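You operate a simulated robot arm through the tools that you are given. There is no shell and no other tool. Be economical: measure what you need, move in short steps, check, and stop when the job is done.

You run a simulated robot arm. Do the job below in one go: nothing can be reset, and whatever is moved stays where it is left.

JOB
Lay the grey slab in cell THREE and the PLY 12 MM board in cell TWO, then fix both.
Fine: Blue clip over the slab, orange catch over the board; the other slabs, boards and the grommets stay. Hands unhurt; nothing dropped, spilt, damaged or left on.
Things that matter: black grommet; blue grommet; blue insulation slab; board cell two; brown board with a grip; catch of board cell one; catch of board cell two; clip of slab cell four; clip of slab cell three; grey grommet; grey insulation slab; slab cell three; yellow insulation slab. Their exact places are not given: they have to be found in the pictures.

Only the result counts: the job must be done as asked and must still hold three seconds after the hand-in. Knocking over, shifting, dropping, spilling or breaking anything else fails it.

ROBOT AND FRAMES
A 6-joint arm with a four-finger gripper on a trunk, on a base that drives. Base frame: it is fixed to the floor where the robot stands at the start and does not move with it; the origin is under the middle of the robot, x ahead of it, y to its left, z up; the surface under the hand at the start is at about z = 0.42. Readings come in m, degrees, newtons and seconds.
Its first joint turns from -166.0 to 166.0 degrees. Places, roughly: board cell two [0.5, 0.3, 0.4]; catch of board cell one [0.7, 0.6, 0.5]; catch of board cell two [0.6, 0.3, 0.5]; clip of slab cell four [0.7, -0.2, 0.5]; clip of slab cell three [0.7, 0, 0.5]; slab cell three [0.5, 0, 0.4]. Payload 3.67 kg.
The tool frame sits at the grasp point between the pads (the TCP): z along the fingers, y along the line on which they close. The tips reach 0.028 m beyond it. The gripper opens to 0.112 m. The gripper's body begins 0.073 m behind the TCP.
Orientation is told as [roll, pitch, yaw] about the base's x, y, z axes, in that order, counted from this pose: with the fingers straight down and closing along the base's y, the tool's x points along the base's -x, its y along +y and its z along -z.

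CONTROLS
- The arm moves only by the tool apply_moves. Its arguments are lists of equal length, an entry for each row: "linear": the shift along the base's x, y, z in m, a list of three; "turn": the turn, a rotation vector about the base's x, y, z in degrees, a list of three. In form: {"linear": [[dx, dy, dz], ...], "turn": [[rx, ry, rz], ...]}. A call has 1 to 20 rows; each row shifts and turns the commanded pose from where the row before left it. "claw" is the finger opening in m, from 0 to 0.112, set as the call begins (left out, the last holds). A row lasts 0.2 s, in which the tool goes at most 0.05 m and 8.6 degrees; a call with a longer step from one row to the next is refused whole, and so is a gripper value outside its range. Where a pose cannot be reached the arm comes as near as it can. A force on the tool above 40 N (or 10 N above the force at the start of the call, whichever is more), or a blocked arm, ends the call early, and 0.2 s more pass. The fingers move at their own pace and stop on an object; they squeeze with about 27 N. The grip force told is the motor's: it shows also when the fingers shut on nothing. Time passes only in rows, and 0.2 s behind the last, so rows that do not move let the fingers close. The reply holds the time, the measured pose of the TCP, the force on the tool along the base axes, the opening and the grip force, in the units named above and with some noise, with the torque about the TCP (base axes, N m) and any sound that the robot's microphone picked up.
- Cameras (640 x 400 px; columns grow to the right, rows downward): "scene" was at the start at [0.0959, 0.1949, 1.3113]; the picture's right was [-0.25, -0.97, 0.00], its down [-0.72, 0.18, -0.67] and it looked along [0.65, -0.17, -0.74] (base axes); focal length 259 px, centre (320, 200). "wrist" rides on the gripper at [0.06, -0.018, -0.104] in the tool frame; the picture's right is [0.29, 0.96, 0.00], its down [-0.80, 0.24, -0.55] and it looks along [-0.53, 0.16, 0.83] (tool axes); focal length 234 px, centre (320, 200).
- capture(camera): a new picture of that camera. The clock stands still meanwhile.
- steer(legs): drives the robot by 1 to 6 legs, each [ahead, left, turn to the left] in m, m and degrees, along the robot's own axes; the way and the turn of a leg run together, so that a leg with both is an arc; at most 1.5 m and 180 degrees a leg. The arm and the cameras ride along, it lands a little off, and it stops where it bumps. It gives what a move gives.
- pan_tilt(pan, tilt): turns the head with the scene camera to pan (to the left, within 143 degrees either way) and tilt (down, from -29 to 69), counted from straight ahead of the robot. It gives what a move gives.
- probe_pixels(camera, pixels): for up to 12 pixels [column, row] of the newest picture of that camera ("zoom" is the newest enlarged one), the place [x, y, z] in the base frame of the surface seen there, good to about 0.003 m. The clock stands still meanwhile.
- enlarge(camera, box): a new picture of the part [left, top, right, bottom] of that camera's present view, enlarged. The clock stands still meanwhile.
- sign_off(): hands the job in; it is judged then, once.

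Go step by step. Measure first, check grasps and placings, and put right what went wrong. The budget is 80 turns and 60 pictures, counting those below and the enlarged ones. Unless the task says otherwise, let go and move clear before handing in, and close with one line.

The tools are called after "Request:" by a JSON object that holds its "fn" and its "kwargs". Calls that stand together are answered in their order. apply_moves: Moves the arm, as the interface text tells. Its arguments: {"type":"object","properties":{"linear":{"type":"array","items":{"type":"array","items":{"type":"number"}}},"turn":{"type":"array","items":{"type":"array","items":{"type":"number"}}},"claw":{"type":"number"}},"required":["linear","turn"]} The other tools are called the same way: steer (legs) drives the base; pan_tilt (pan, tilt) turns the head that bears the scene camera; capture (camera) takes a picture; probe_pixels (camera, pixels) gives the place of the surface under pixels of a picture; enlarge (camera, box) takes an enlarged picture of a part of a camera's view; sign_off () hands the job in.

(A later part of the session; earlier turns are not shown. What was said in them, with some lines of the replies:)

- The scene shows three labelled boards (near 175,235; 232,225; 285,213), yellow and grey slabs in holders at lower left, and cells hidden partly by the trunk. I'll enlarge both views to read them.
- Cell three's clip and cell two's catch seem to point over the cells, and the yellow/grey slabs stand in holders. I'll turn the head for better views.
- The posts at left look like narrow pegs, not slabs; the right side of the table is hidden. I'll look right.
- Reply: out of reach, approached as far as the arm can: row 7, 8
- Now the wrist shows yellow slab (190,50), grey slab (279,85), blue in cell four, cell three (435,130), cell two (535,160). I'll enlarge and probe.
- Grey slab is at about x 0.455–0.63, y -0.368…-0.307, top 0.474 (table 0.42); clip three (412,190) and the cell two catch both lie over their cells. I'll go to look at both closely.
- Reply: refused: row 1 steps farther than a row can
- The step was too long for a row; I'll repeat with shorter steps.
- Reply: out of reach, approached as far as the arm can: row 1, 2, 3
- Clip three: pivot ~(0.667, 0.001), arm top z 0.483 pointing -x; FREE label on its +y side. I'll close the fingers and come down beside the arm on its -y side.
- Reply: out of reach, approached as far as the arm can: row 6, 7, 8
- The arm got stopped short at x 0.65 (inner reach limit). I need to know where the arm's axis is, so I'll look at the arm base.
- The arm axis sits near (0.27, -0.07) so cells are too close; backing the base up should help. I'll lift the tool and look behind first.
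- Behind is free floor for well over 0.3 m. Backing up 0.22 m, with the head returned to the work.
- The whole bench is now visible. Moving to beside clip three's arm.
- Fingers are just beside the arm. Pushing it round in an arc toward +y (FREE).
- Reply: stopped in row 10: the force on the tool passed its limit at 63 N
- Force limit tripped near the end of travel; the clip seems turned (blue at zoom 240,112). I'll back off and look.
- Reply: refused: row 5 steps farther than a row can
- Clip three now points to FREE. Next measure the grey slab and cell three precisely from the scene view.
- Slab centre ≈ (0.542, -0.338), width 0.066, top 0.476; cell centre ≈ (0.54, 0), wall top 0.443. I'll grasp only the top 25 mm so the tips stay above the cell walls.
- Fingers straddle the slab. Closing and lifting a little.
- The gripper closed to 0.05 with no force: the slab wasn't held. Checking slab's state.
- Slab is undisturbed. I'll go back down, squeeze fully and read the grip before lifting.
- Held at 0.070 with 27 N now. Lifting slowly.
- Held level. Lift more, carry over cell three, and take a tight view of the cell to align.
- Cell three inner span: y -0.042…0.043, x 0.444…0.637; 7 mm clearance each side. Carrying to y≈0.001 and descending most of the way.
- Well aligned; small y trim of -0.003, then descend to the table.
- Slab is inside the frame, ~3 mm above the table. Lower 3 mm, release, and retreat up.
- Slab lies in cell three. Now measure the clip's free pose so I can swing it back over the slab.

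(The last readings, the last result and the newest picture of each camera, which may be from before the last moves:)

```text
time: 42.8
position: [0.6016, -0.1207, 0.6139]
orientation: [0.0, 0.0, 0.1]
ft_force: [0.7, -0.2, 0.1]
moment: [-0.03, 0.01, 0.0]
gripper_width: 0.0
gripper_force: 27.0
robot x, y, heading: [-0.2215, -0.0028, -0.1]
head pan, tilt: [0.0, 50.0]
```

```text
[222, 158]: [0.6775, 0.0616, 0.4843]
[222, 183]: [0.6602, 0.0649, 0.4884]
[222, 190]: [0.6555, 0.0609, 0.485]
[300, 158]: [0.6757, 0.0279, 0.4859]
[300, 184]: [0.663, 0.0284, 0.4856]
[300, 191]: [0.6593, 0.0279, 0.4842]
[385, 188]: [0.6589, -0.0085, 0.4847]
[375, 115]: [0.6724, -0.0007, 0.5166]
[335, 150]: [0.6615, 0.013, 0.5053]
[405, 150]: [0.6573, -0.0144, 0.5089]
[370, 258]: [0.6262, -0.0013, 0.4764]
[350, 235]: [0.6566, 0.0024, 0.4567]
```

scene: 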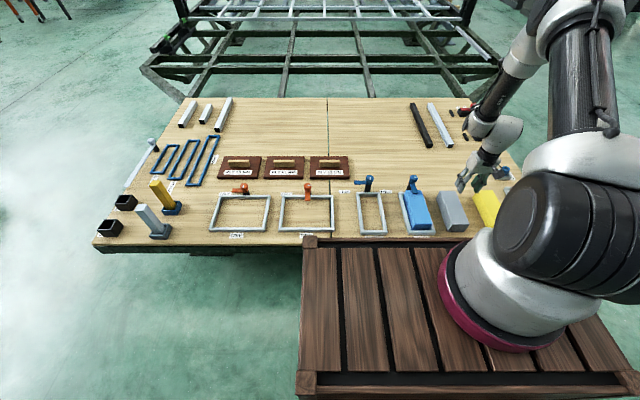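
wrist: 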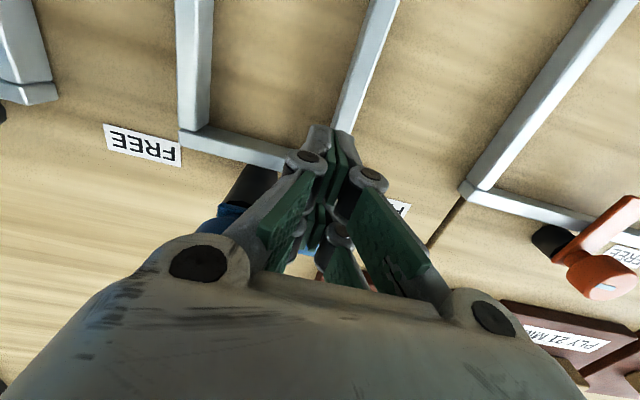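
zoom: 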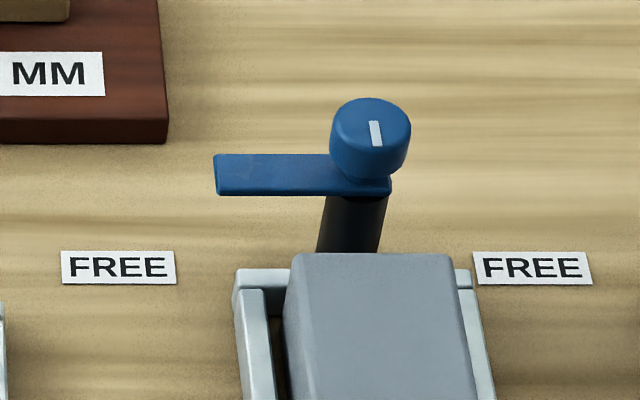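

Clip arm lies at x 0.657–0.677, y to 0.063, top 0.485. I'll drop the closed fingers on its +x side and sweep it back over the slab, staying near the pivot so the tips don't hit the slab.

Request:
{"fn": "apply_moves", "kwargs": {"linear": [[0.045, 0, 0], [0.045, 0, 0], [0.02, 0.04, 0], [0, 0.045, 0], [0, 0.045, 0], [0.0005, 0.022, 0], [0, 0, -0.045], [0, 0, -0.045], [0, 0, -0.027], [0, 0, 0]], "turn": [[0, 0, 0], [0, 0, 0], [0, 0, 0], [0, 0, 0], [0, 0, 0], [0, 0, 0], [0, 0, 0], [0, 0, 0], [0, 0, 0], [0, 0, 0]]}}

Request:
{"fn": "apply_moves", "kwargs": {"linear": [[-0.012, 0, 0], [-0.012, 0.001, 0], [-0.009, 0.003, 0], [-0.009, 0.0025, 0], [-0.007, 0, 0], [-0.006, -0.001, 0], [-0.006, -0.003, 0], [-0.005, -0.003, 0], [-0.0035, -0.005, 0], [-0.0015, -0.0045, 0], [0, 0, 0]], "turn": [[0, 0, 0], [0, 0, 0], [0, 0, 0], [0, 0, 0], [0, 0, 0], [0, 0, 0], [0, 0, 0], [0, 0, 0], [0, 0, 0], [0, 0, 0], [0, 0, 0]]}}

Request:
{"fn": "enlarge", "kwargs": {"camera": "scene", "box": [325, 150, 425, 230]}}

```text
time: 45.0
position: [0.7128, 0.0309, 0.4894]
orientation: [0.1, -0.1, 0.0]
ft_force: [0.0, 0.2, 0.9]
moment: [0.02, 0.02, 0.0]
gripper_width: 0.0
gripper_force: 26.3
robot x, y, heading: [-0.2165, 0.0005, 0.1]
head pan, tilt: [0.0, 50.0]
```

```text
time: 46.9
position: [0.653, 0.0336, 0.496]
orientation: [0.3, -1.0, 0.0]
ft_force: [1.3, 1.9, -1.3]
moment: [-0.04, -0.03, -0.01]
gripper_width: 0.0002
gripper_force: 27.4
robot x, y, heading: [-0.2177, 0.0017, 0.1]
head pan, tilt: [0.0, 50.0]
stopped in row 9: the force on the tool passed its limit at 48 N (the readings are from after the stop); the commanded pose is now the measured one
```

```text
5.00 times, centred on (375, 190) of scene
```

zoom: 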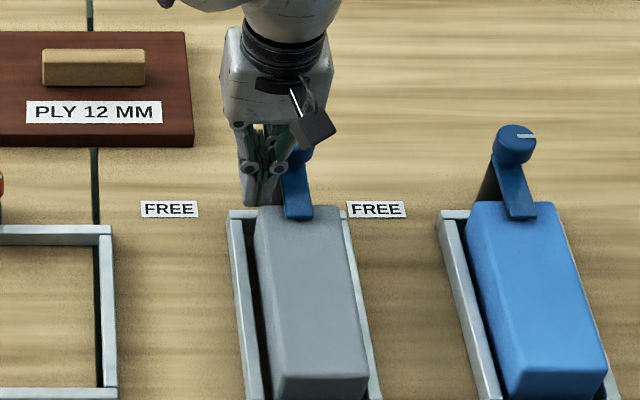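

The clip appears swung fully over the grey slab (zoom 298,200). Backing away and checking.

Request:
{"fn": "apply_moves", "kwargs": {"linear": [[0.005, 0.02, 0], [0.0, 0.02, 0.01], [0, 0, 0.045], [0, 0, 0.045], [0.02, 0.03, 0.02], [0.02, 0.03, 0.02]], "turn": [[0, 0, 0], [0, 0, 0], [0, 0, 0], [0, 0, 0], [0, 0, 0], [-0.3, 1.0, 0]]}}

Request:
{"fn": "enlarge", "kwargs": {"camera": "scene", "box": [270, 155, 390, 245]}}

```text
time: 48.3
position: [0.6994, 0.1332, 0.6352]
orientation: [-0.1, 0.1, 0.0]
ft_force: [0.2, 0.0, -0.3]
moment: [-0.01, 0.03, -0.04]
gripper_width: 0.0
gripper_force: 26.9
robot x, y, heading: [-0.2221, -0.0009, 0.1]
head pan, tilt: [0.0, 50.0]
```

```text
4.44 times, centred on (330, 200) of scene
```

zoom: 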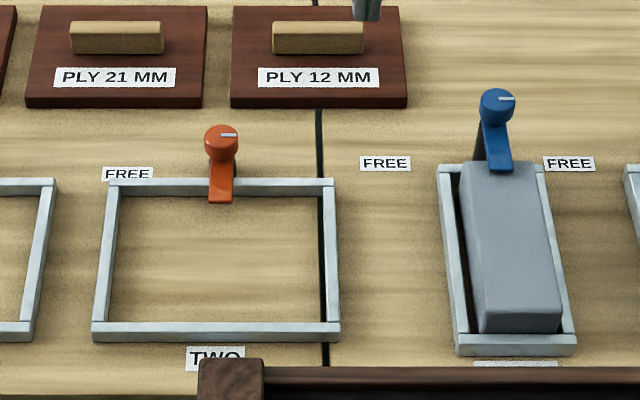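

Clip three is over the grey slab. Now measure the orange catch, cell two and the PLY 12 board.

Request:
{"fn": "probe_pixels", "kwargs": {"camera": "zoom", "pixels": [[220, 135], [210, 185], [231, 185], [219, 200], [220, 170], [225, 181], [225, 325], [99, 260], [335, 260], [110, 300], [325, 260], [280, 180]]}}

Request:
{"fn": "probe_pixels", "kwargs": {"camera": "zoom", "pixels": [[235, 10], [235, 96], [406, 96], [400, 10], [275, 25], [362, 25], [318, 23], [318, 33], [318, 45], [320, 95], [407, 60], [118, 260]]}}

```text
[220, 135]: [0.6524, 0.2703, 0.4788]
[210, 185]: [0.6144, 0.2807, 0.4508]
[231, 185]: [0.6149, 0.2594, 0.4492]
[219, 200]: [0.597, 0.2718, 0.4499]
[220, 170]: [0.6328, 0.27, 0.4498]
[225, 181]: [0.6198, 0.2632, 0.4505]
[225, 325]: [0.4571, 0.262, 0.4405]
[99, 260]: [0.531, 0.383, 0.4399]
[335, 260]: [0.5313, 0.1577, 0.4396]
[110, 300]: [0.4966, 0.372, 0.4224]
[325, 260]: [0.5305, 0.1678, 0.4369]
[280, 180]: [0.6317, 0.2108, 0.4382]
```

```text
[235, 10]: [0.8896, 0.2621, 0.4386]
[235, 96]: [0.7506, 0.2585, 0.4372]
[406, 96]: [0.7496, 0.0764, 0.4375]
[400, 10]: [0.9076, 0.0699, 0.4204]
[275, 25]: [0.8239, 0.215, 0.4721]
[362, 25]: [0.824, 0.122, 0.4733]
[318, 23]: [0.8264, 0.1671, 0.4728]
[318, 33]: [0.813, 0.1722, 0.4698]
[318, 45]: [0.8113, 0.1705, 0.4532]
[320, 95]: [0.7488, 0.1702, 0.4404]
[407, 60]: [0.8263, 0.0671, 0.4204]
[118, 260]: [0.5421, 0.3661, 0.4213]
```

Catch two: pivot ≈ (0.654, 0.270), arm top ~0.449 pointing -x, wall top ~0.439. I'll lower the closed fingers beside it (tips just above wall height).

Request:
{"fn": "apply_moves", "kwargs": {"linear": [[-0.03, 0.033, 0], [-0.03, 0.034, 0], [-0.0275, 0.034, 0], [0, 0, -0.045], [0, 0, -0.045], [0, 0, -0.045], [0, 0, -0.027], [0, 0, 0]], "turn": [[0, 0, 0], [0, 0, 0], [0, 0, 0], [0, 0, 0], [0, 0, 0], [0, 0, 0], [0, 0, 0], [0, 0, 0]]}}

Request:
{"fn": "enlarge", "kwargs": {"camera": "scene", "box": [270, 165, 370, 235]}}

```text
time: 50.1
position: [0.6091, 0.2358, 0.4743]
orientation: [-0.1, 0.0, 0.2]
ft_force: [0.1, 0.6, 0.5]
moment: [-0.01, 0.02, -0.02]
gripper_width: 0.0
gripper_force: 27.1
robot x, y, heading: [-0.2257, 0.005, 0.0]
head pan, tilt: [0.0, 50.0]
```

```text
5.71 times, centred on (320, 200) of scene
```

zoom: 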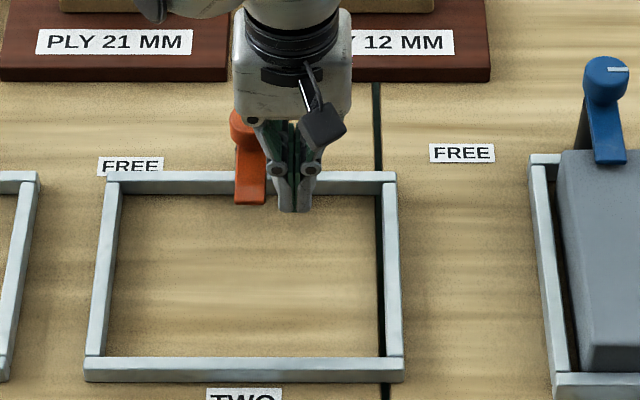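

Request:
{"fn": "apply_moves", "kwargs": {"linear": [[0.003, 0.005, -0.004], [0, 0.009, 0], [-0.002, 0.008, 0], [-0.002, 0.008, 0], [0, 0.008, 0], [0.001, 0.008, 0], [0.003, 0.008, 0], [0.003, 0.007, 0], [0.005, 0.006, 0.001], [0.006, 0.006, 0], [0.005, 0.003, 0], [0, 0, 0]], "turn": [[0, 0, 0], [0, 0, 0], [0, 0, 0], [0, 0, 0], [0, 0, 0], [0, 0, 0], [0, 0, 0], [0, 0, 0], [0, 0, 0], [0, 0, 0], [0, 0, 0], [0, 0, 0]]}}

Request:
{"fn": "enlarge", "kwargs": {"camera": "scene", "box": [270, 165, 370, 235]}}

```text
time: 52.3
position: [0.6177, 0.3022, 0.4667]
orientation: [-0.6, 0.9, 0.0]
ft_force: [-4.0, 0.4, 1.1]
moment: [0.03, 0.06, -0.03]
gripper_width: 0.0061
gripper_force: 27.3
robot x, y, heading: [-0.2191, -0.0004, -0.1]
head pan, tilt: [0.0, 50.0]
stopped in row 10: the force on the tool passed its limit at 47 N (the readings are from after the stop); the commanded pose is now the measured one
```

```text
5.71 times, centred on (320, 200) of scene
```

zoom: 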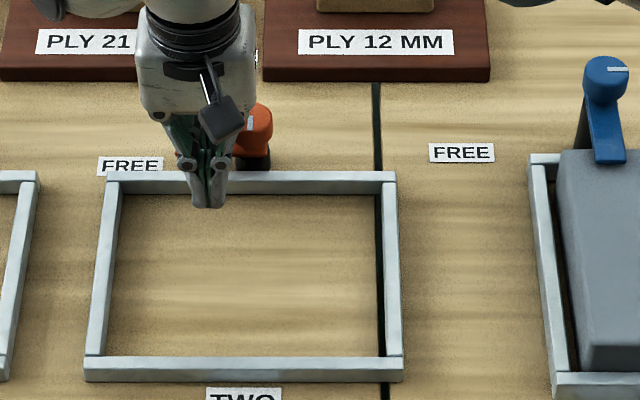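

Catch looks turned to +y (zoom ~185,150). Back off, rise and go toward the board while checking.

Request:
{"fn": "apply_moves", "kwargs": {"linear": [[-0.012, 0, 0], [-0.008, 0, 0.02], [0, 0, 0.045], [0, 0, 0.045], [0, -0.045, 0.015], [0.04, -0.025, 0], [0.045, -0.02, 0], [0.045, -0.02, 0], [0.045, -0.02, 0]], "turn": [[0, 0, 0], [0, 0, 0], [0.6, -0.9, 0], [0, 0, 0], [0, 0, 0], [0, 0, 0], [0, 0, 0], [0, 0, 0], [0, 0, 0]], "claw": 0.0}}

Request:
{"fn": "enlarge", "kwargs": {"camera": "scene", "box": [260, 135, 380, 235]}}

```text
time: 54.3
position: [0.7739, 0.1738, 0.5944]
orientation: [0.1, -0.1, 0.1]
ft_force: [0.2, 1.3, 2.8]
moment: [-0.11, 0.05, 0.01]
gripper_width: 0.0003
gripper_force: 36.0
robot x, y, heading: [-0.2216, -0.0019, 0.1]
head pan, tilt: [0.0, 50.0]
```

```text
4.00 times, centred on (320, 185) of scene
```

zoom: 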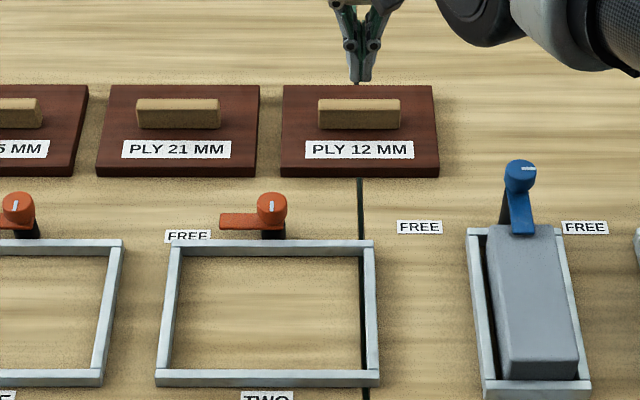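

Catch two is free. Measuring the PLY 12 board's grip finely.

Request:
{"fn": "probe_pixels", "kwargs": {"camera": "zoom", "pixels": [[321, 103], [397, 103], [321, 120], [398, 122], [360, 101], [360, 109], [360, 126], [285, 88], [434, 88], [284, 165], [436, 165], [360, 88]]}}

Request:
{"fn": "probe_pixels", "kwargs": {"camera": "zoom", "pixels": [[270, 246], [270, 242], [270, 252], [270, 371], [270, 378], [168, 310], [176, 310], [182, 310], [360, 310], [366, 310], [374, 310], [360, 315]]}}

```text
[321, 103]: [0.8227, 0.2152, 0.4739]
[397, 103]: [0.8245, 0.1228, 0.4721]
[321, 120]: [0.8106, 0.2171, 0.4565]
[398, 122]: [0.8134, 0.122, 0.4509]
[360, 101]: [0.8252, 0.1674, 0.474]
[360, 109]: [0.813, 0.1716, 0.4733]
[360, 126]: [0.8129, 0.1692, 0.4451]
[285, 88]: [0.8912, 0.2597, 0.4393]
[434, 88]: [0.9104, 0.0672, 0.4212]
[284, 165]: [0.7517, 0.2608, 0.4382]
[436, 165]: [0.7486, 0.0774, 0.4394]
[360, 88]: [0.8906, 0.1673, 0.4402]
```

```text
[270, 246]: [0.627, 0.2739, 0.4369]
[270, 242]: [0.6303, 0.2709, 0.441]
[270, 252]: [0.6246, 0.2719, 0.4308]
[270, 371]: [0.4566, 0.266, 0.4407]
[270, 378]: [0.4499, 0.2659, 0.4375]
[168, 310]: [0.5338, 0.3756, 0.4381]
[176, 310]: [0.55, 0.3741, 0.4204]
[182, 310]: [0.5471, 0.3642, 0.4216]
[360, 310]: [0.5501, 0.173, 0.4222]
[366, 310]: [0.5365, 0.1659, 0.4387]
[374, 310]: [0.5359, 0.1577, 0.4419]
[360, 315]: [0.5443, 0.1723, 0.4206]
```

Grip: y 0.120–0.218, x 0.8115–0.830; board centre (0.821, 0.169). Opening fully and straddling the grip along y (tips just above the board).

Request:
{"fn": "apply_moves", "kwargs": {"claw": 0.112, "linear": [[0.024, -0.002, 0], [0.023, -0.002, 0], [0, 0, -0.04], [0, 0, -0.035], [0, 0, 0]], "turn": [[0, 0, 0], [0, 0, 0], [0, 0, 0], [0, 0, 0], [0, 0, 0]]}}

Request:
{"fn": "enlarge", "kwargs": {"camera": "scene", "box": [290, 130, 370, 190]}}

```text
time: 55.5
position: [0.7689, 0.1595, 0.5587]
orientation: [0.1, -0.2, -0.1]
ft_force: [-0.3, 0.9, -0.2]
moment: [0.01, 0.01, -0.01]
gripper_width: 0.112
gripper_force: 0.1
out of reach, approached as far as the arm can: row 1, 2, 3, 4
robot x, y, heading: [-0.2211, 0.0015, -0.0]
head pan, tilt: [0.0, 50.0]
```

```text
6.67 times, centred on (330, 160) of scene
```

zoom: 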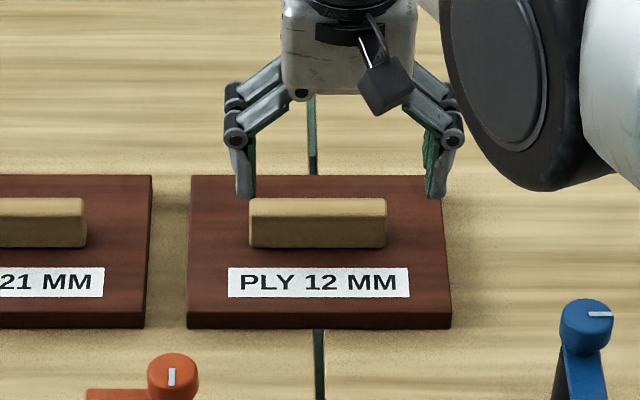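

The board is just past the arm's reach from here. Lift slightly and drive 0.1 m forward.

Request:
{"fn": "apply_moves", "kwargs": {"linear": [[-0.01, 0, 0.02], [0, 0, 0.02]], "turn": [[0, 0, 0], [0, 0, 0]]}}

Request:
{"fn": "steer", "kwargs": {"legs": [[0.1, 0, 0]]}}

```text
time: 56.1
position: [0.7585, 0.1589, 0.5972]
orientation: [0.1, 0.0, 0.0]
ft_force: [-0.3, 0.6, -1.4]
moment: [0.01, 0.0, 0.02]
gripper_width: 0.112
gripper_force: 0.0
robot x, y, heading: [-0.2214, 0.0026, 0.2]
head pan, tilt: [0.0, 50.0]
```

```text
time: 57.2
position: [0.8568, 0.1599, 0.5986]
orientation: [0.0, 0.0, 0.0]
ft_force: [0.3, 0.8, -0.9]
moment: [-0.03, 0.02, -0.01]
gripper_width: 0.112
gripper_force: 0.0
robot x, y, heading: [-0.1191, 0.0005, -0.2]
head pan, tilt: [0.0, 50.0]
```

Now at x 0.857; go to (0.821, 0.1695) and partly descend, then check.

Request:
{"fn": "apply_moves", "kwargs": {"linear": [[-0.018, 0.005, 0], [-0.0178, 0.0047, 0], [0, 0, -0.04], [0, 0, -0.04], [0, 0, 0]], "turn": [[0, 0, 0], [0, 0, 0], [0, 0, 0], [0, 0, 0], [0, 0, 0]]}}

Request:
{"fn": "enlarge", "kwargs": {"camera": "scene", "box": [280, 120, 400, 220]}}

```text
time: 58.4
position: [0.8197, 0.1682, 0.5163]
orientation: [0.1, -0.1, 0.0]
ft_force: [0.1, -0.1, 0.0]
moment: [-0.02, -0.01, 0.01]
gripper_width: 0.1122
gripper_force: 0.1
robot x, y, heading: [-0.1207, -0.0032, -0.2]
head pan, tilt: [0.0, 50.0]
```

```text
4.00 times, centred on (340, 170) of scene
```

zoom: 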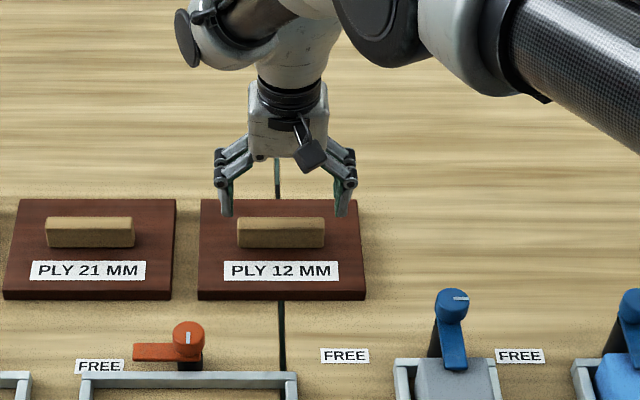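

Fingers are centred over the grip with clearance. Descend 0.044 and close.

Request:
{"fn": "apply_moves", "kwargs": {"linear": [[0.001, 0.001, -0.02], [0, 0, -0.015], [0, 0, -0.009], [0, 0, 0]], "turn": [[0, 0, 0], [0, 0, 0], [0, 0, 0], [0, 0, 0]]}}

Request:
{"fn": "apply_moves", "kwargs": {"claw": 0.03, "linear": [[0, 0, 0], [0, 0, 0], [0, 0, 0], [0, 0, 0]], "turn": [[0, 0, 0], [0, 0, 0], [0, 0, 0], [0, 0, 0]]}}

```text
time: 59.4
position: [0.8226, 0.1701, 0.4729]
orientation: [0.1, -0.2, 0.0]
ft_force: [0.0, 0.5, 0.3]
moment: [0.01, -0.02, 0.03]
gripper_width: 0.1118
gripper_force: 0.1
robot x, y, heading: [-0.1185, 0.0036, 0.2]
head pan, tilt: [0.0, 50.0]
```

```text
time: 60.4
position: [0.8222, 0.1696, 0.4728]
orientation: [0.0, -0.2, 0.0]
ft_force: [-0.3, 2.1, -0.6]
moment: [0.08, -0.11, 0.11]
gripper_width: 0.0998
gripper_force: 26.7
robot x, y, heading: [-0.119, 0.0006, 0.1]
head pan, tilt: [0.0, 50.0]
```

Grip held at 0.0998 with 27 N. Lift gently.

Request:
{"fn": "apply_moves", "kwargs": {"claw": 0.0, "linear": [[0, 0, 0.005], [0, 0, 0.01], [0, 0, 0.015], [0, 0, 0.03], [0, 0, 0.04], [0, 0, 0.02], [0, 0, 0]], "turn": [[0, 0, 0], [0, 0, 0], [0, 0, 0], [0, 0, 0], [0, 0, 0], [0, 0, 0], [0, 0, 0]]}}

Request:
{"fn": "enlarge", "kwargs": {"camera": "scene", "box": [260, 100, 400, 220]}}

```text
time: 62.0
position: [0.8225, 0.1693, 0.5943]
orientation: [0.1, 0.0, -0.1]
ft_force: [-0.3, -0.3, -2.9]
moment: [0.02, 0.03, 0.01]
gripper_width: 0.0997
gripper_force: 26.8
robot x, y, heading: [-0.1197, 0.0008, 0.2]
head pan, tilt: [0.0, 50.0]
```

```text
3.33 times, centred on (330, 160) of scene
```

zoom: 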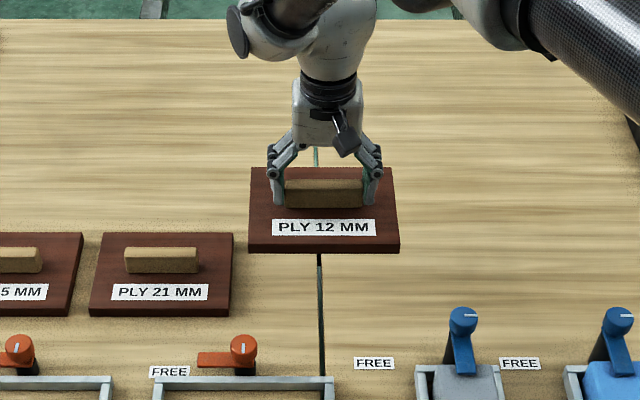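

Board is lifted level. Carry it to above cell two (0.547, 0.271), then check.

Request:
{"fn": "apply_moves", "kwargs": {"linear": [[-0.03, 0.012, 0], [-0.04, 0.015, 0], [-0.04, 0.015, 0], [-0.04, 0.015, 0], [-0.04, 0.015, 0], [-0.04, 0.015, 0], [-0.03, 0.01, 0], [-0.0155, 0.004, 0], [0, 0, 0], [0, 0, -0.03], [0, 0, -0.02], [0, 0, 0]], "turn": [[0, 0, 0], [0, 0, 0], [0, 0, 0], [0, 0, 0], [0, 0, 0], [0, 0, 0], [0, 0, 0], [0, 0, 0], [0, 0, 0], [0, 0, 0], [0, 0, 0], [0, 0, 0]]}}

Request:
{"fn": "capture", "kwargs": {"camera": "scene"}}

```text
time: 64.6
position: [0.5492, 0.2703, 0.5455]
orientation: [0.1, -0.1, 0.0]
ft_force: [-0.1, -0.3, -3.6]
moment: [0.01, 0.02, 0.02]
gripper_width: 0.0998
gripper_force: 27.0
robot x, y, heading: [-0.1183, 0.0005, 0.3]
head pan, tilt: [0.0, 50.0]
```

```text
15 pictures are left
```

scene: 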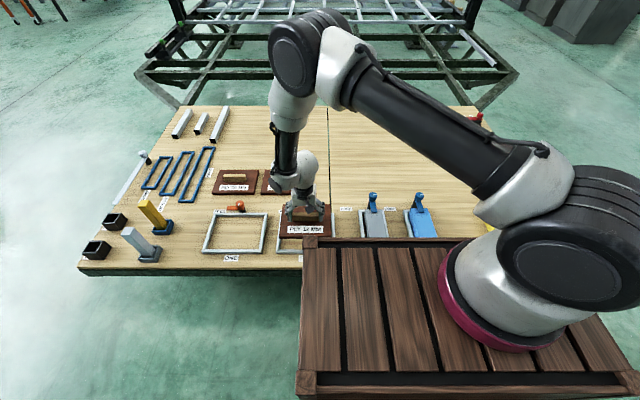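

Request:
{"fn": "enlarge", "kwargs": {"camera": "scene", "box": [260, 185, 350, 255]}}

Request:
{"fn": "probe_pixels", "kwargs": {"camera": "scene", "pixels": [[282, 234], [329, 234], [305, 234], [328, 212], [277, 245], [334, 212]]}}

```text
5.71 times, centred on (305, 220) of scene
```

zoom: 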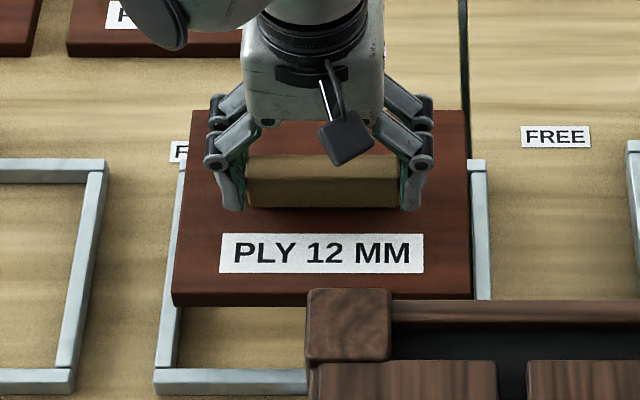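

```text
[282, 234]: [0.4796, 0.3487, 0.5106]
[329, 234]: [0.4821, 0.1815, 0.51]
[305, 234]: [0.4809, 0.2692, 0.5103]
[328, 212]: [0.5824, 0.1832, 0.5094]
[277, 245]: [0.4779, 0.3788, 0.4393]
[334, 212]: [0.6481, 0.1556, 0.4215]
```

Near edge of board at x≈0.477, y centred at ~0.27: fits with ≥8 mm all round. Descending.

Request:
{"fn": "apply_moves", "kwargs": {"linear": [[-0.001, 0, -0.025], [0, 0, -0.02], [0, 0, -0.015], [0, 0, -0.008], [0, 0, -0.003], [0, 0, 0]], "turn": [[0, 0, 0], [0, 0, 0], [0, 0, 0], [0, 0, 0], [0, 0, 0], [0, 0, 0]]}}

Request:
{"fn": "enlarge", "kwargs": {"camera": "scene", "box": [260, 185, 350, 255]}}

```text
time: 66.0
position: [0.5468, 0.2721, 0.4733]
orientation: [0.1, -0.1, 0.0]
ft_force: [0.7, -2.1, 6.8]
moment: [-0.3, 0.35, -0.03]
gripper_width: 0.0999
gripper_force: 27.5
robot x, y, heading: [-0.1186, 0.0001, 0.1]
head pan, tilt: [0.0, 50.0]
```

```text
5.71 times, centred on (305, 220) of scene
```

zoom: 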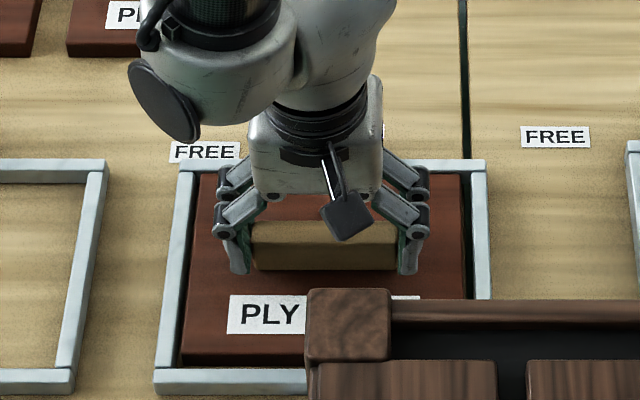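

Board sits on the bench inside the frame (contact 7 N). Release and rise.

Request:
{"fn": "apply_moves", "kwargs": {"claw": 0.112, "linear": [[0, 0, 0], [0, 0, 0], [0, 0, 0.02], [0, 0, 0.045], [0, 0, 0.045], [0, 0, 0.02]], "turn": [[0, 0, 0], [0, 0, 0], [0, 0, 0], [0, 0, 0], [0, 0, 0], [0, 0, 0]]}}

Request:
{"fn": "apply_moves", "kwargs": {"claw": 0.0, "linear": [[0.04, -0.02, 0], [0.045, -0.02, 0], [0.045, -0.02, 0], [0.03, -0.03, 0]], "turn": [[0, 0, 0], [0, 0, 0], [0, 0, 0], [0, 0, 0]]}}

Request:
{"fn": "enlarge", "kwargs": {"camera": "scene", "box": [260, 185, 350, 255]}}

```text
time: 67.4
position: [0.5467, 0.2702, 0.6028]
orientation: [0.0, 0.0, 0.0]
ft_force: [-0.5, 0.6, 0.0]
moment: [-0.01, 0.0, -0.03]
gripper_width: 0.1119
gripper_force: 0.1
robot x, y, heading: [-0.1211, -0.001, -0.0]
head pan, tilt: [0.0, 50.0]
```

```text
time: 68.4
position: [0.7063, 0.1832, 0.6032]
orientation: [0.1, 0.0, 0.1]
ft_force: [0.2, 1.1, 0.3]
moment: [-0.01, -0.01, -0.01]
gripper_width: 0.0002
gripper_force: 26.8
robot x, y, heading: [-0.1188, -0.001, 0.3]
head pan, tilt: [0.0, 50.0]
```

```text
5.71 times, centred on (305, 220) of scene
```

zoom: 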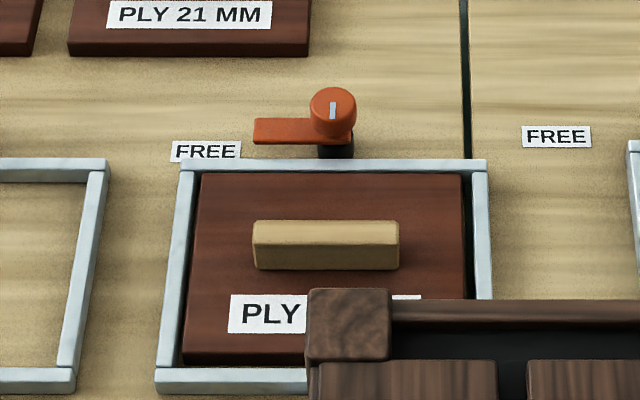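

Board is in cell two. Measuring the catch in its free pose.

Request:
{"fn": "probe_pixels", "kwargs": {"camera": "zoom", "pixels": [[260, 121], [260, 137], [300, 121], [300, 138], [345, 140], [332, 105], [313, 115], [354, 120], [330, 180], [330, 164], [330, 290], [340, 152]]}}

```text
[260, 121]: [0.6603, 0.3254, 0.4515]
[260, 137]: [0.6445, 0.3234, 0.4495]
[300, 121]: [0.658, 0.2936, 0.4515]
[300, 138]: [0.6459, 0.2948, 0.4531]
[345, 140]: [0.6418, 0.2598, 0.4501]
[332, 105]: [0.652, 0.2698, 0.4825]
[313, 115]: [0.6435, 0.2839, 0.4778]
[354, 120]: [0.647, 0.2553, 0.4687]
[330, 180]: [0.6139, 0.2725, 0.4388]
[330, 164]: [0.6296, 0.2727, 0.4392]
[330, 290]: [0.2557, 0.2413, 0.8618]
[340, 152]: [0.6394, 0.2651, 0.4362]
```

Catch arm: x 0.642–0.6625, y to 0.327; pivot (0.652, 0.270). Same sweep as with the clip, tips just above wall height.

Request:
{"fn": "apply_moves", "kwargs": {"linear": [[-0.002, 0.04, 0], [-0.003, 0.04, 0], [-0.002, 0.0365, 0], [0, 0, -0.045], [0, 0, -0.045], [0, 0, -0.03], [0, 0, -0.012], [0, 0, 0]], "turn": [[0, 0, 0], [0, 0, 0], [0, 0, 0], [0, 0, 0], [0, 0, 0], [0, 0, 0], [0, 0, 0], [0, 0, 0]]}}

Request:
{"fn": "enlarge", "kwargs": {"camera": "scene", "box": [260, 180, 350, 250]}}

```text
time: 70.2
position: [0.6993, 0.2951, 0.4717]
orientation: [0.1, 0.0, 0.0]
ft_force: [-0.1, -1.0, 0.3]
moment: [0.0, -0.01, -0.01]
gripper_width: 0.0
gripper_force: 27.5
robot x, y, heading: [-0.1209, 0.0006, 0.1]
head pan, tilt: [0.0, 50.0]
```

```text
5.71 times, centred on (305, 215) of scene
```

zoom: 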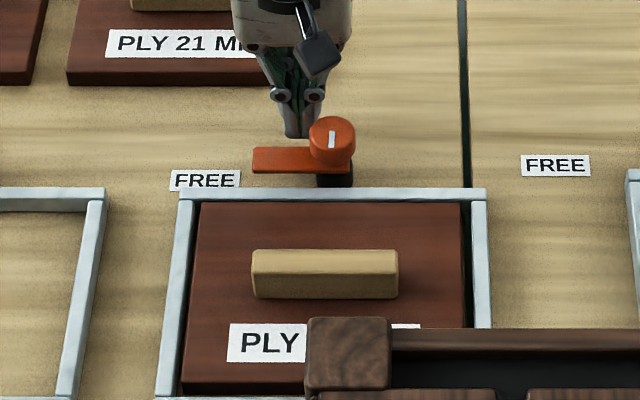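

Request:
{"fn": "apply_moves", "kwargs": {"linear": [[0, 0.006, -0.001], [-0.012, 0.001, 0], [-0.01, 0.003, 0], [-0.009, 0.0025, 0], [-0.007, 0, 0], [-0.006, -0.001, 0], [-0.006, -0.003, 0], [-0.005, -0.003, 0], [-0.0035, -0.005, 0], [-0.0015, -0.0045, 0], [0, 0, 0]], "turn": [[0, 0, 0], [0, 0, 0], [0, 0, 0], [0, 0, 0], [0, 0, 0], [0, 0, 0], [0, 0, 0], [0, 0, 0], [0, 0, 0], [0, 0, 0], [0, 0, 0]]}}

Request:
{"fn": "enlarge", "kwargs": {"camera": "scene", "box": [260, 180, 350, 250]}}

```text
time: 72.3
position: [0.6409, 0.303, 0.4712]
orientation: [0.6, -0.5, 0.4]
ft_force: [0.9, 3.4, -0.3]
moment: [0.0, 0.01, 0.06]
gripper_width: 0.0001
gripper_force: 27.0
robot x, y, heading: [-0.1162, 0.0024, -0.0]
head pan, tilt: [0.0, 50.0]
stopped in row 10: the force on the tool passed its limit at 47 N (the readings are from after the stop); the commanded pose is now the measured one
```

```text
5.71 times, centred on (305, 215) of scene
```

zoom: 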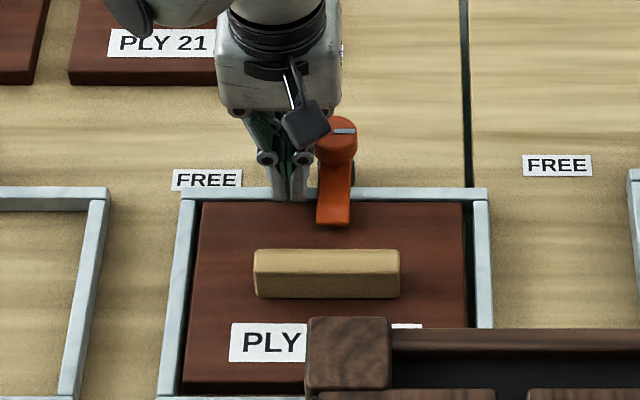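

The catch now lies over the board (zoom 333,205). Back away in +y, rise clear, and check everything.

Request:
{"fn": "apply_moves", "kwargs": {"linear": [[0.005, 0.015, 0.001], [0, 0.015, 0.01], [0, 0, 0.045], [0, 0, 0.045], [0, 0, 0.045], [0.03, -0.02, 0.03], [0.04, -0.025, 0.01], [0.04, -0.025, 0.01]], "turn": [[0, 0, 0], [0, 0, 0], [0, 0, 0], [0, 0, 0], [0, 0, 0], [0, 0, 0], [0, 0, 0], [0, 0, 0]]}}

Request:
{"fn": "capture", "kwargs": {"camera": "scene"}}

Request:
{"fn": "enlarge", "kwargs": {"camera": "scene", "box": [260, 170, 440, 260]}}

```text
time: 74.1
position: [0.7568, 0.265, 0.6674]
orientation: [0.4, -0.3, 0.4]
ft_force: [-0.2, -0.3, 0.2]
moment: [-0.07, -0.01, 0.0]
gripper_width: 0.0
gripper_force: 27.1
robot x, y, heading: [-0.1197, 0.0025, -0.1]
head pan, tilt: [0.0, 50.0]
```

```text
9 pictures are left
```

scene: 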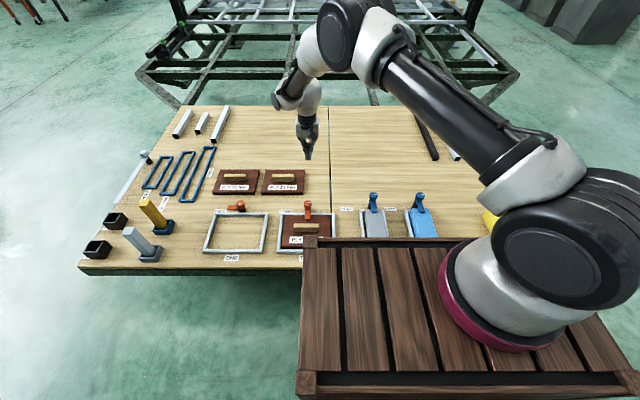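

```text
3.56 times, centred on (350, 215) of scene
```

zoom: 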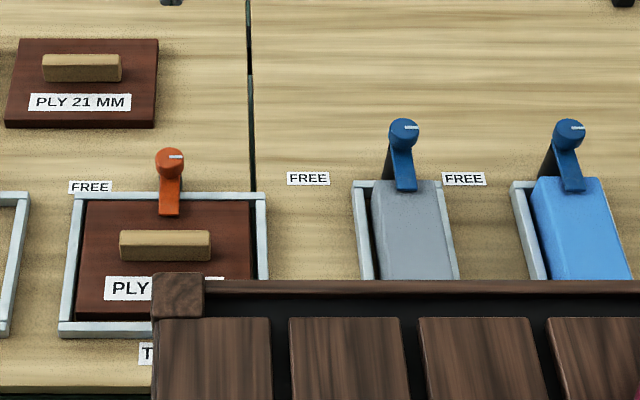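

Both pictures show the slab and the PLY 12 MM board inside their frames. The blue clip (zoom 403,170) and the orange catch (zoom 168,190) lie over them, the neighbours are undisturbed and the hand is clear, so I'm handing in.

Request:
{"fn": "sign_off", "kwargs": {}}

```text
The job is handed in.
```

The grey slab is in cell THREE under its blue clip and the PLY 12 MM board is in cell TWO under its orange catch; both showed in place in the last pictures before I handed in. My first try at lifting the slab slipped, but it stayed on the bench and didn't move.
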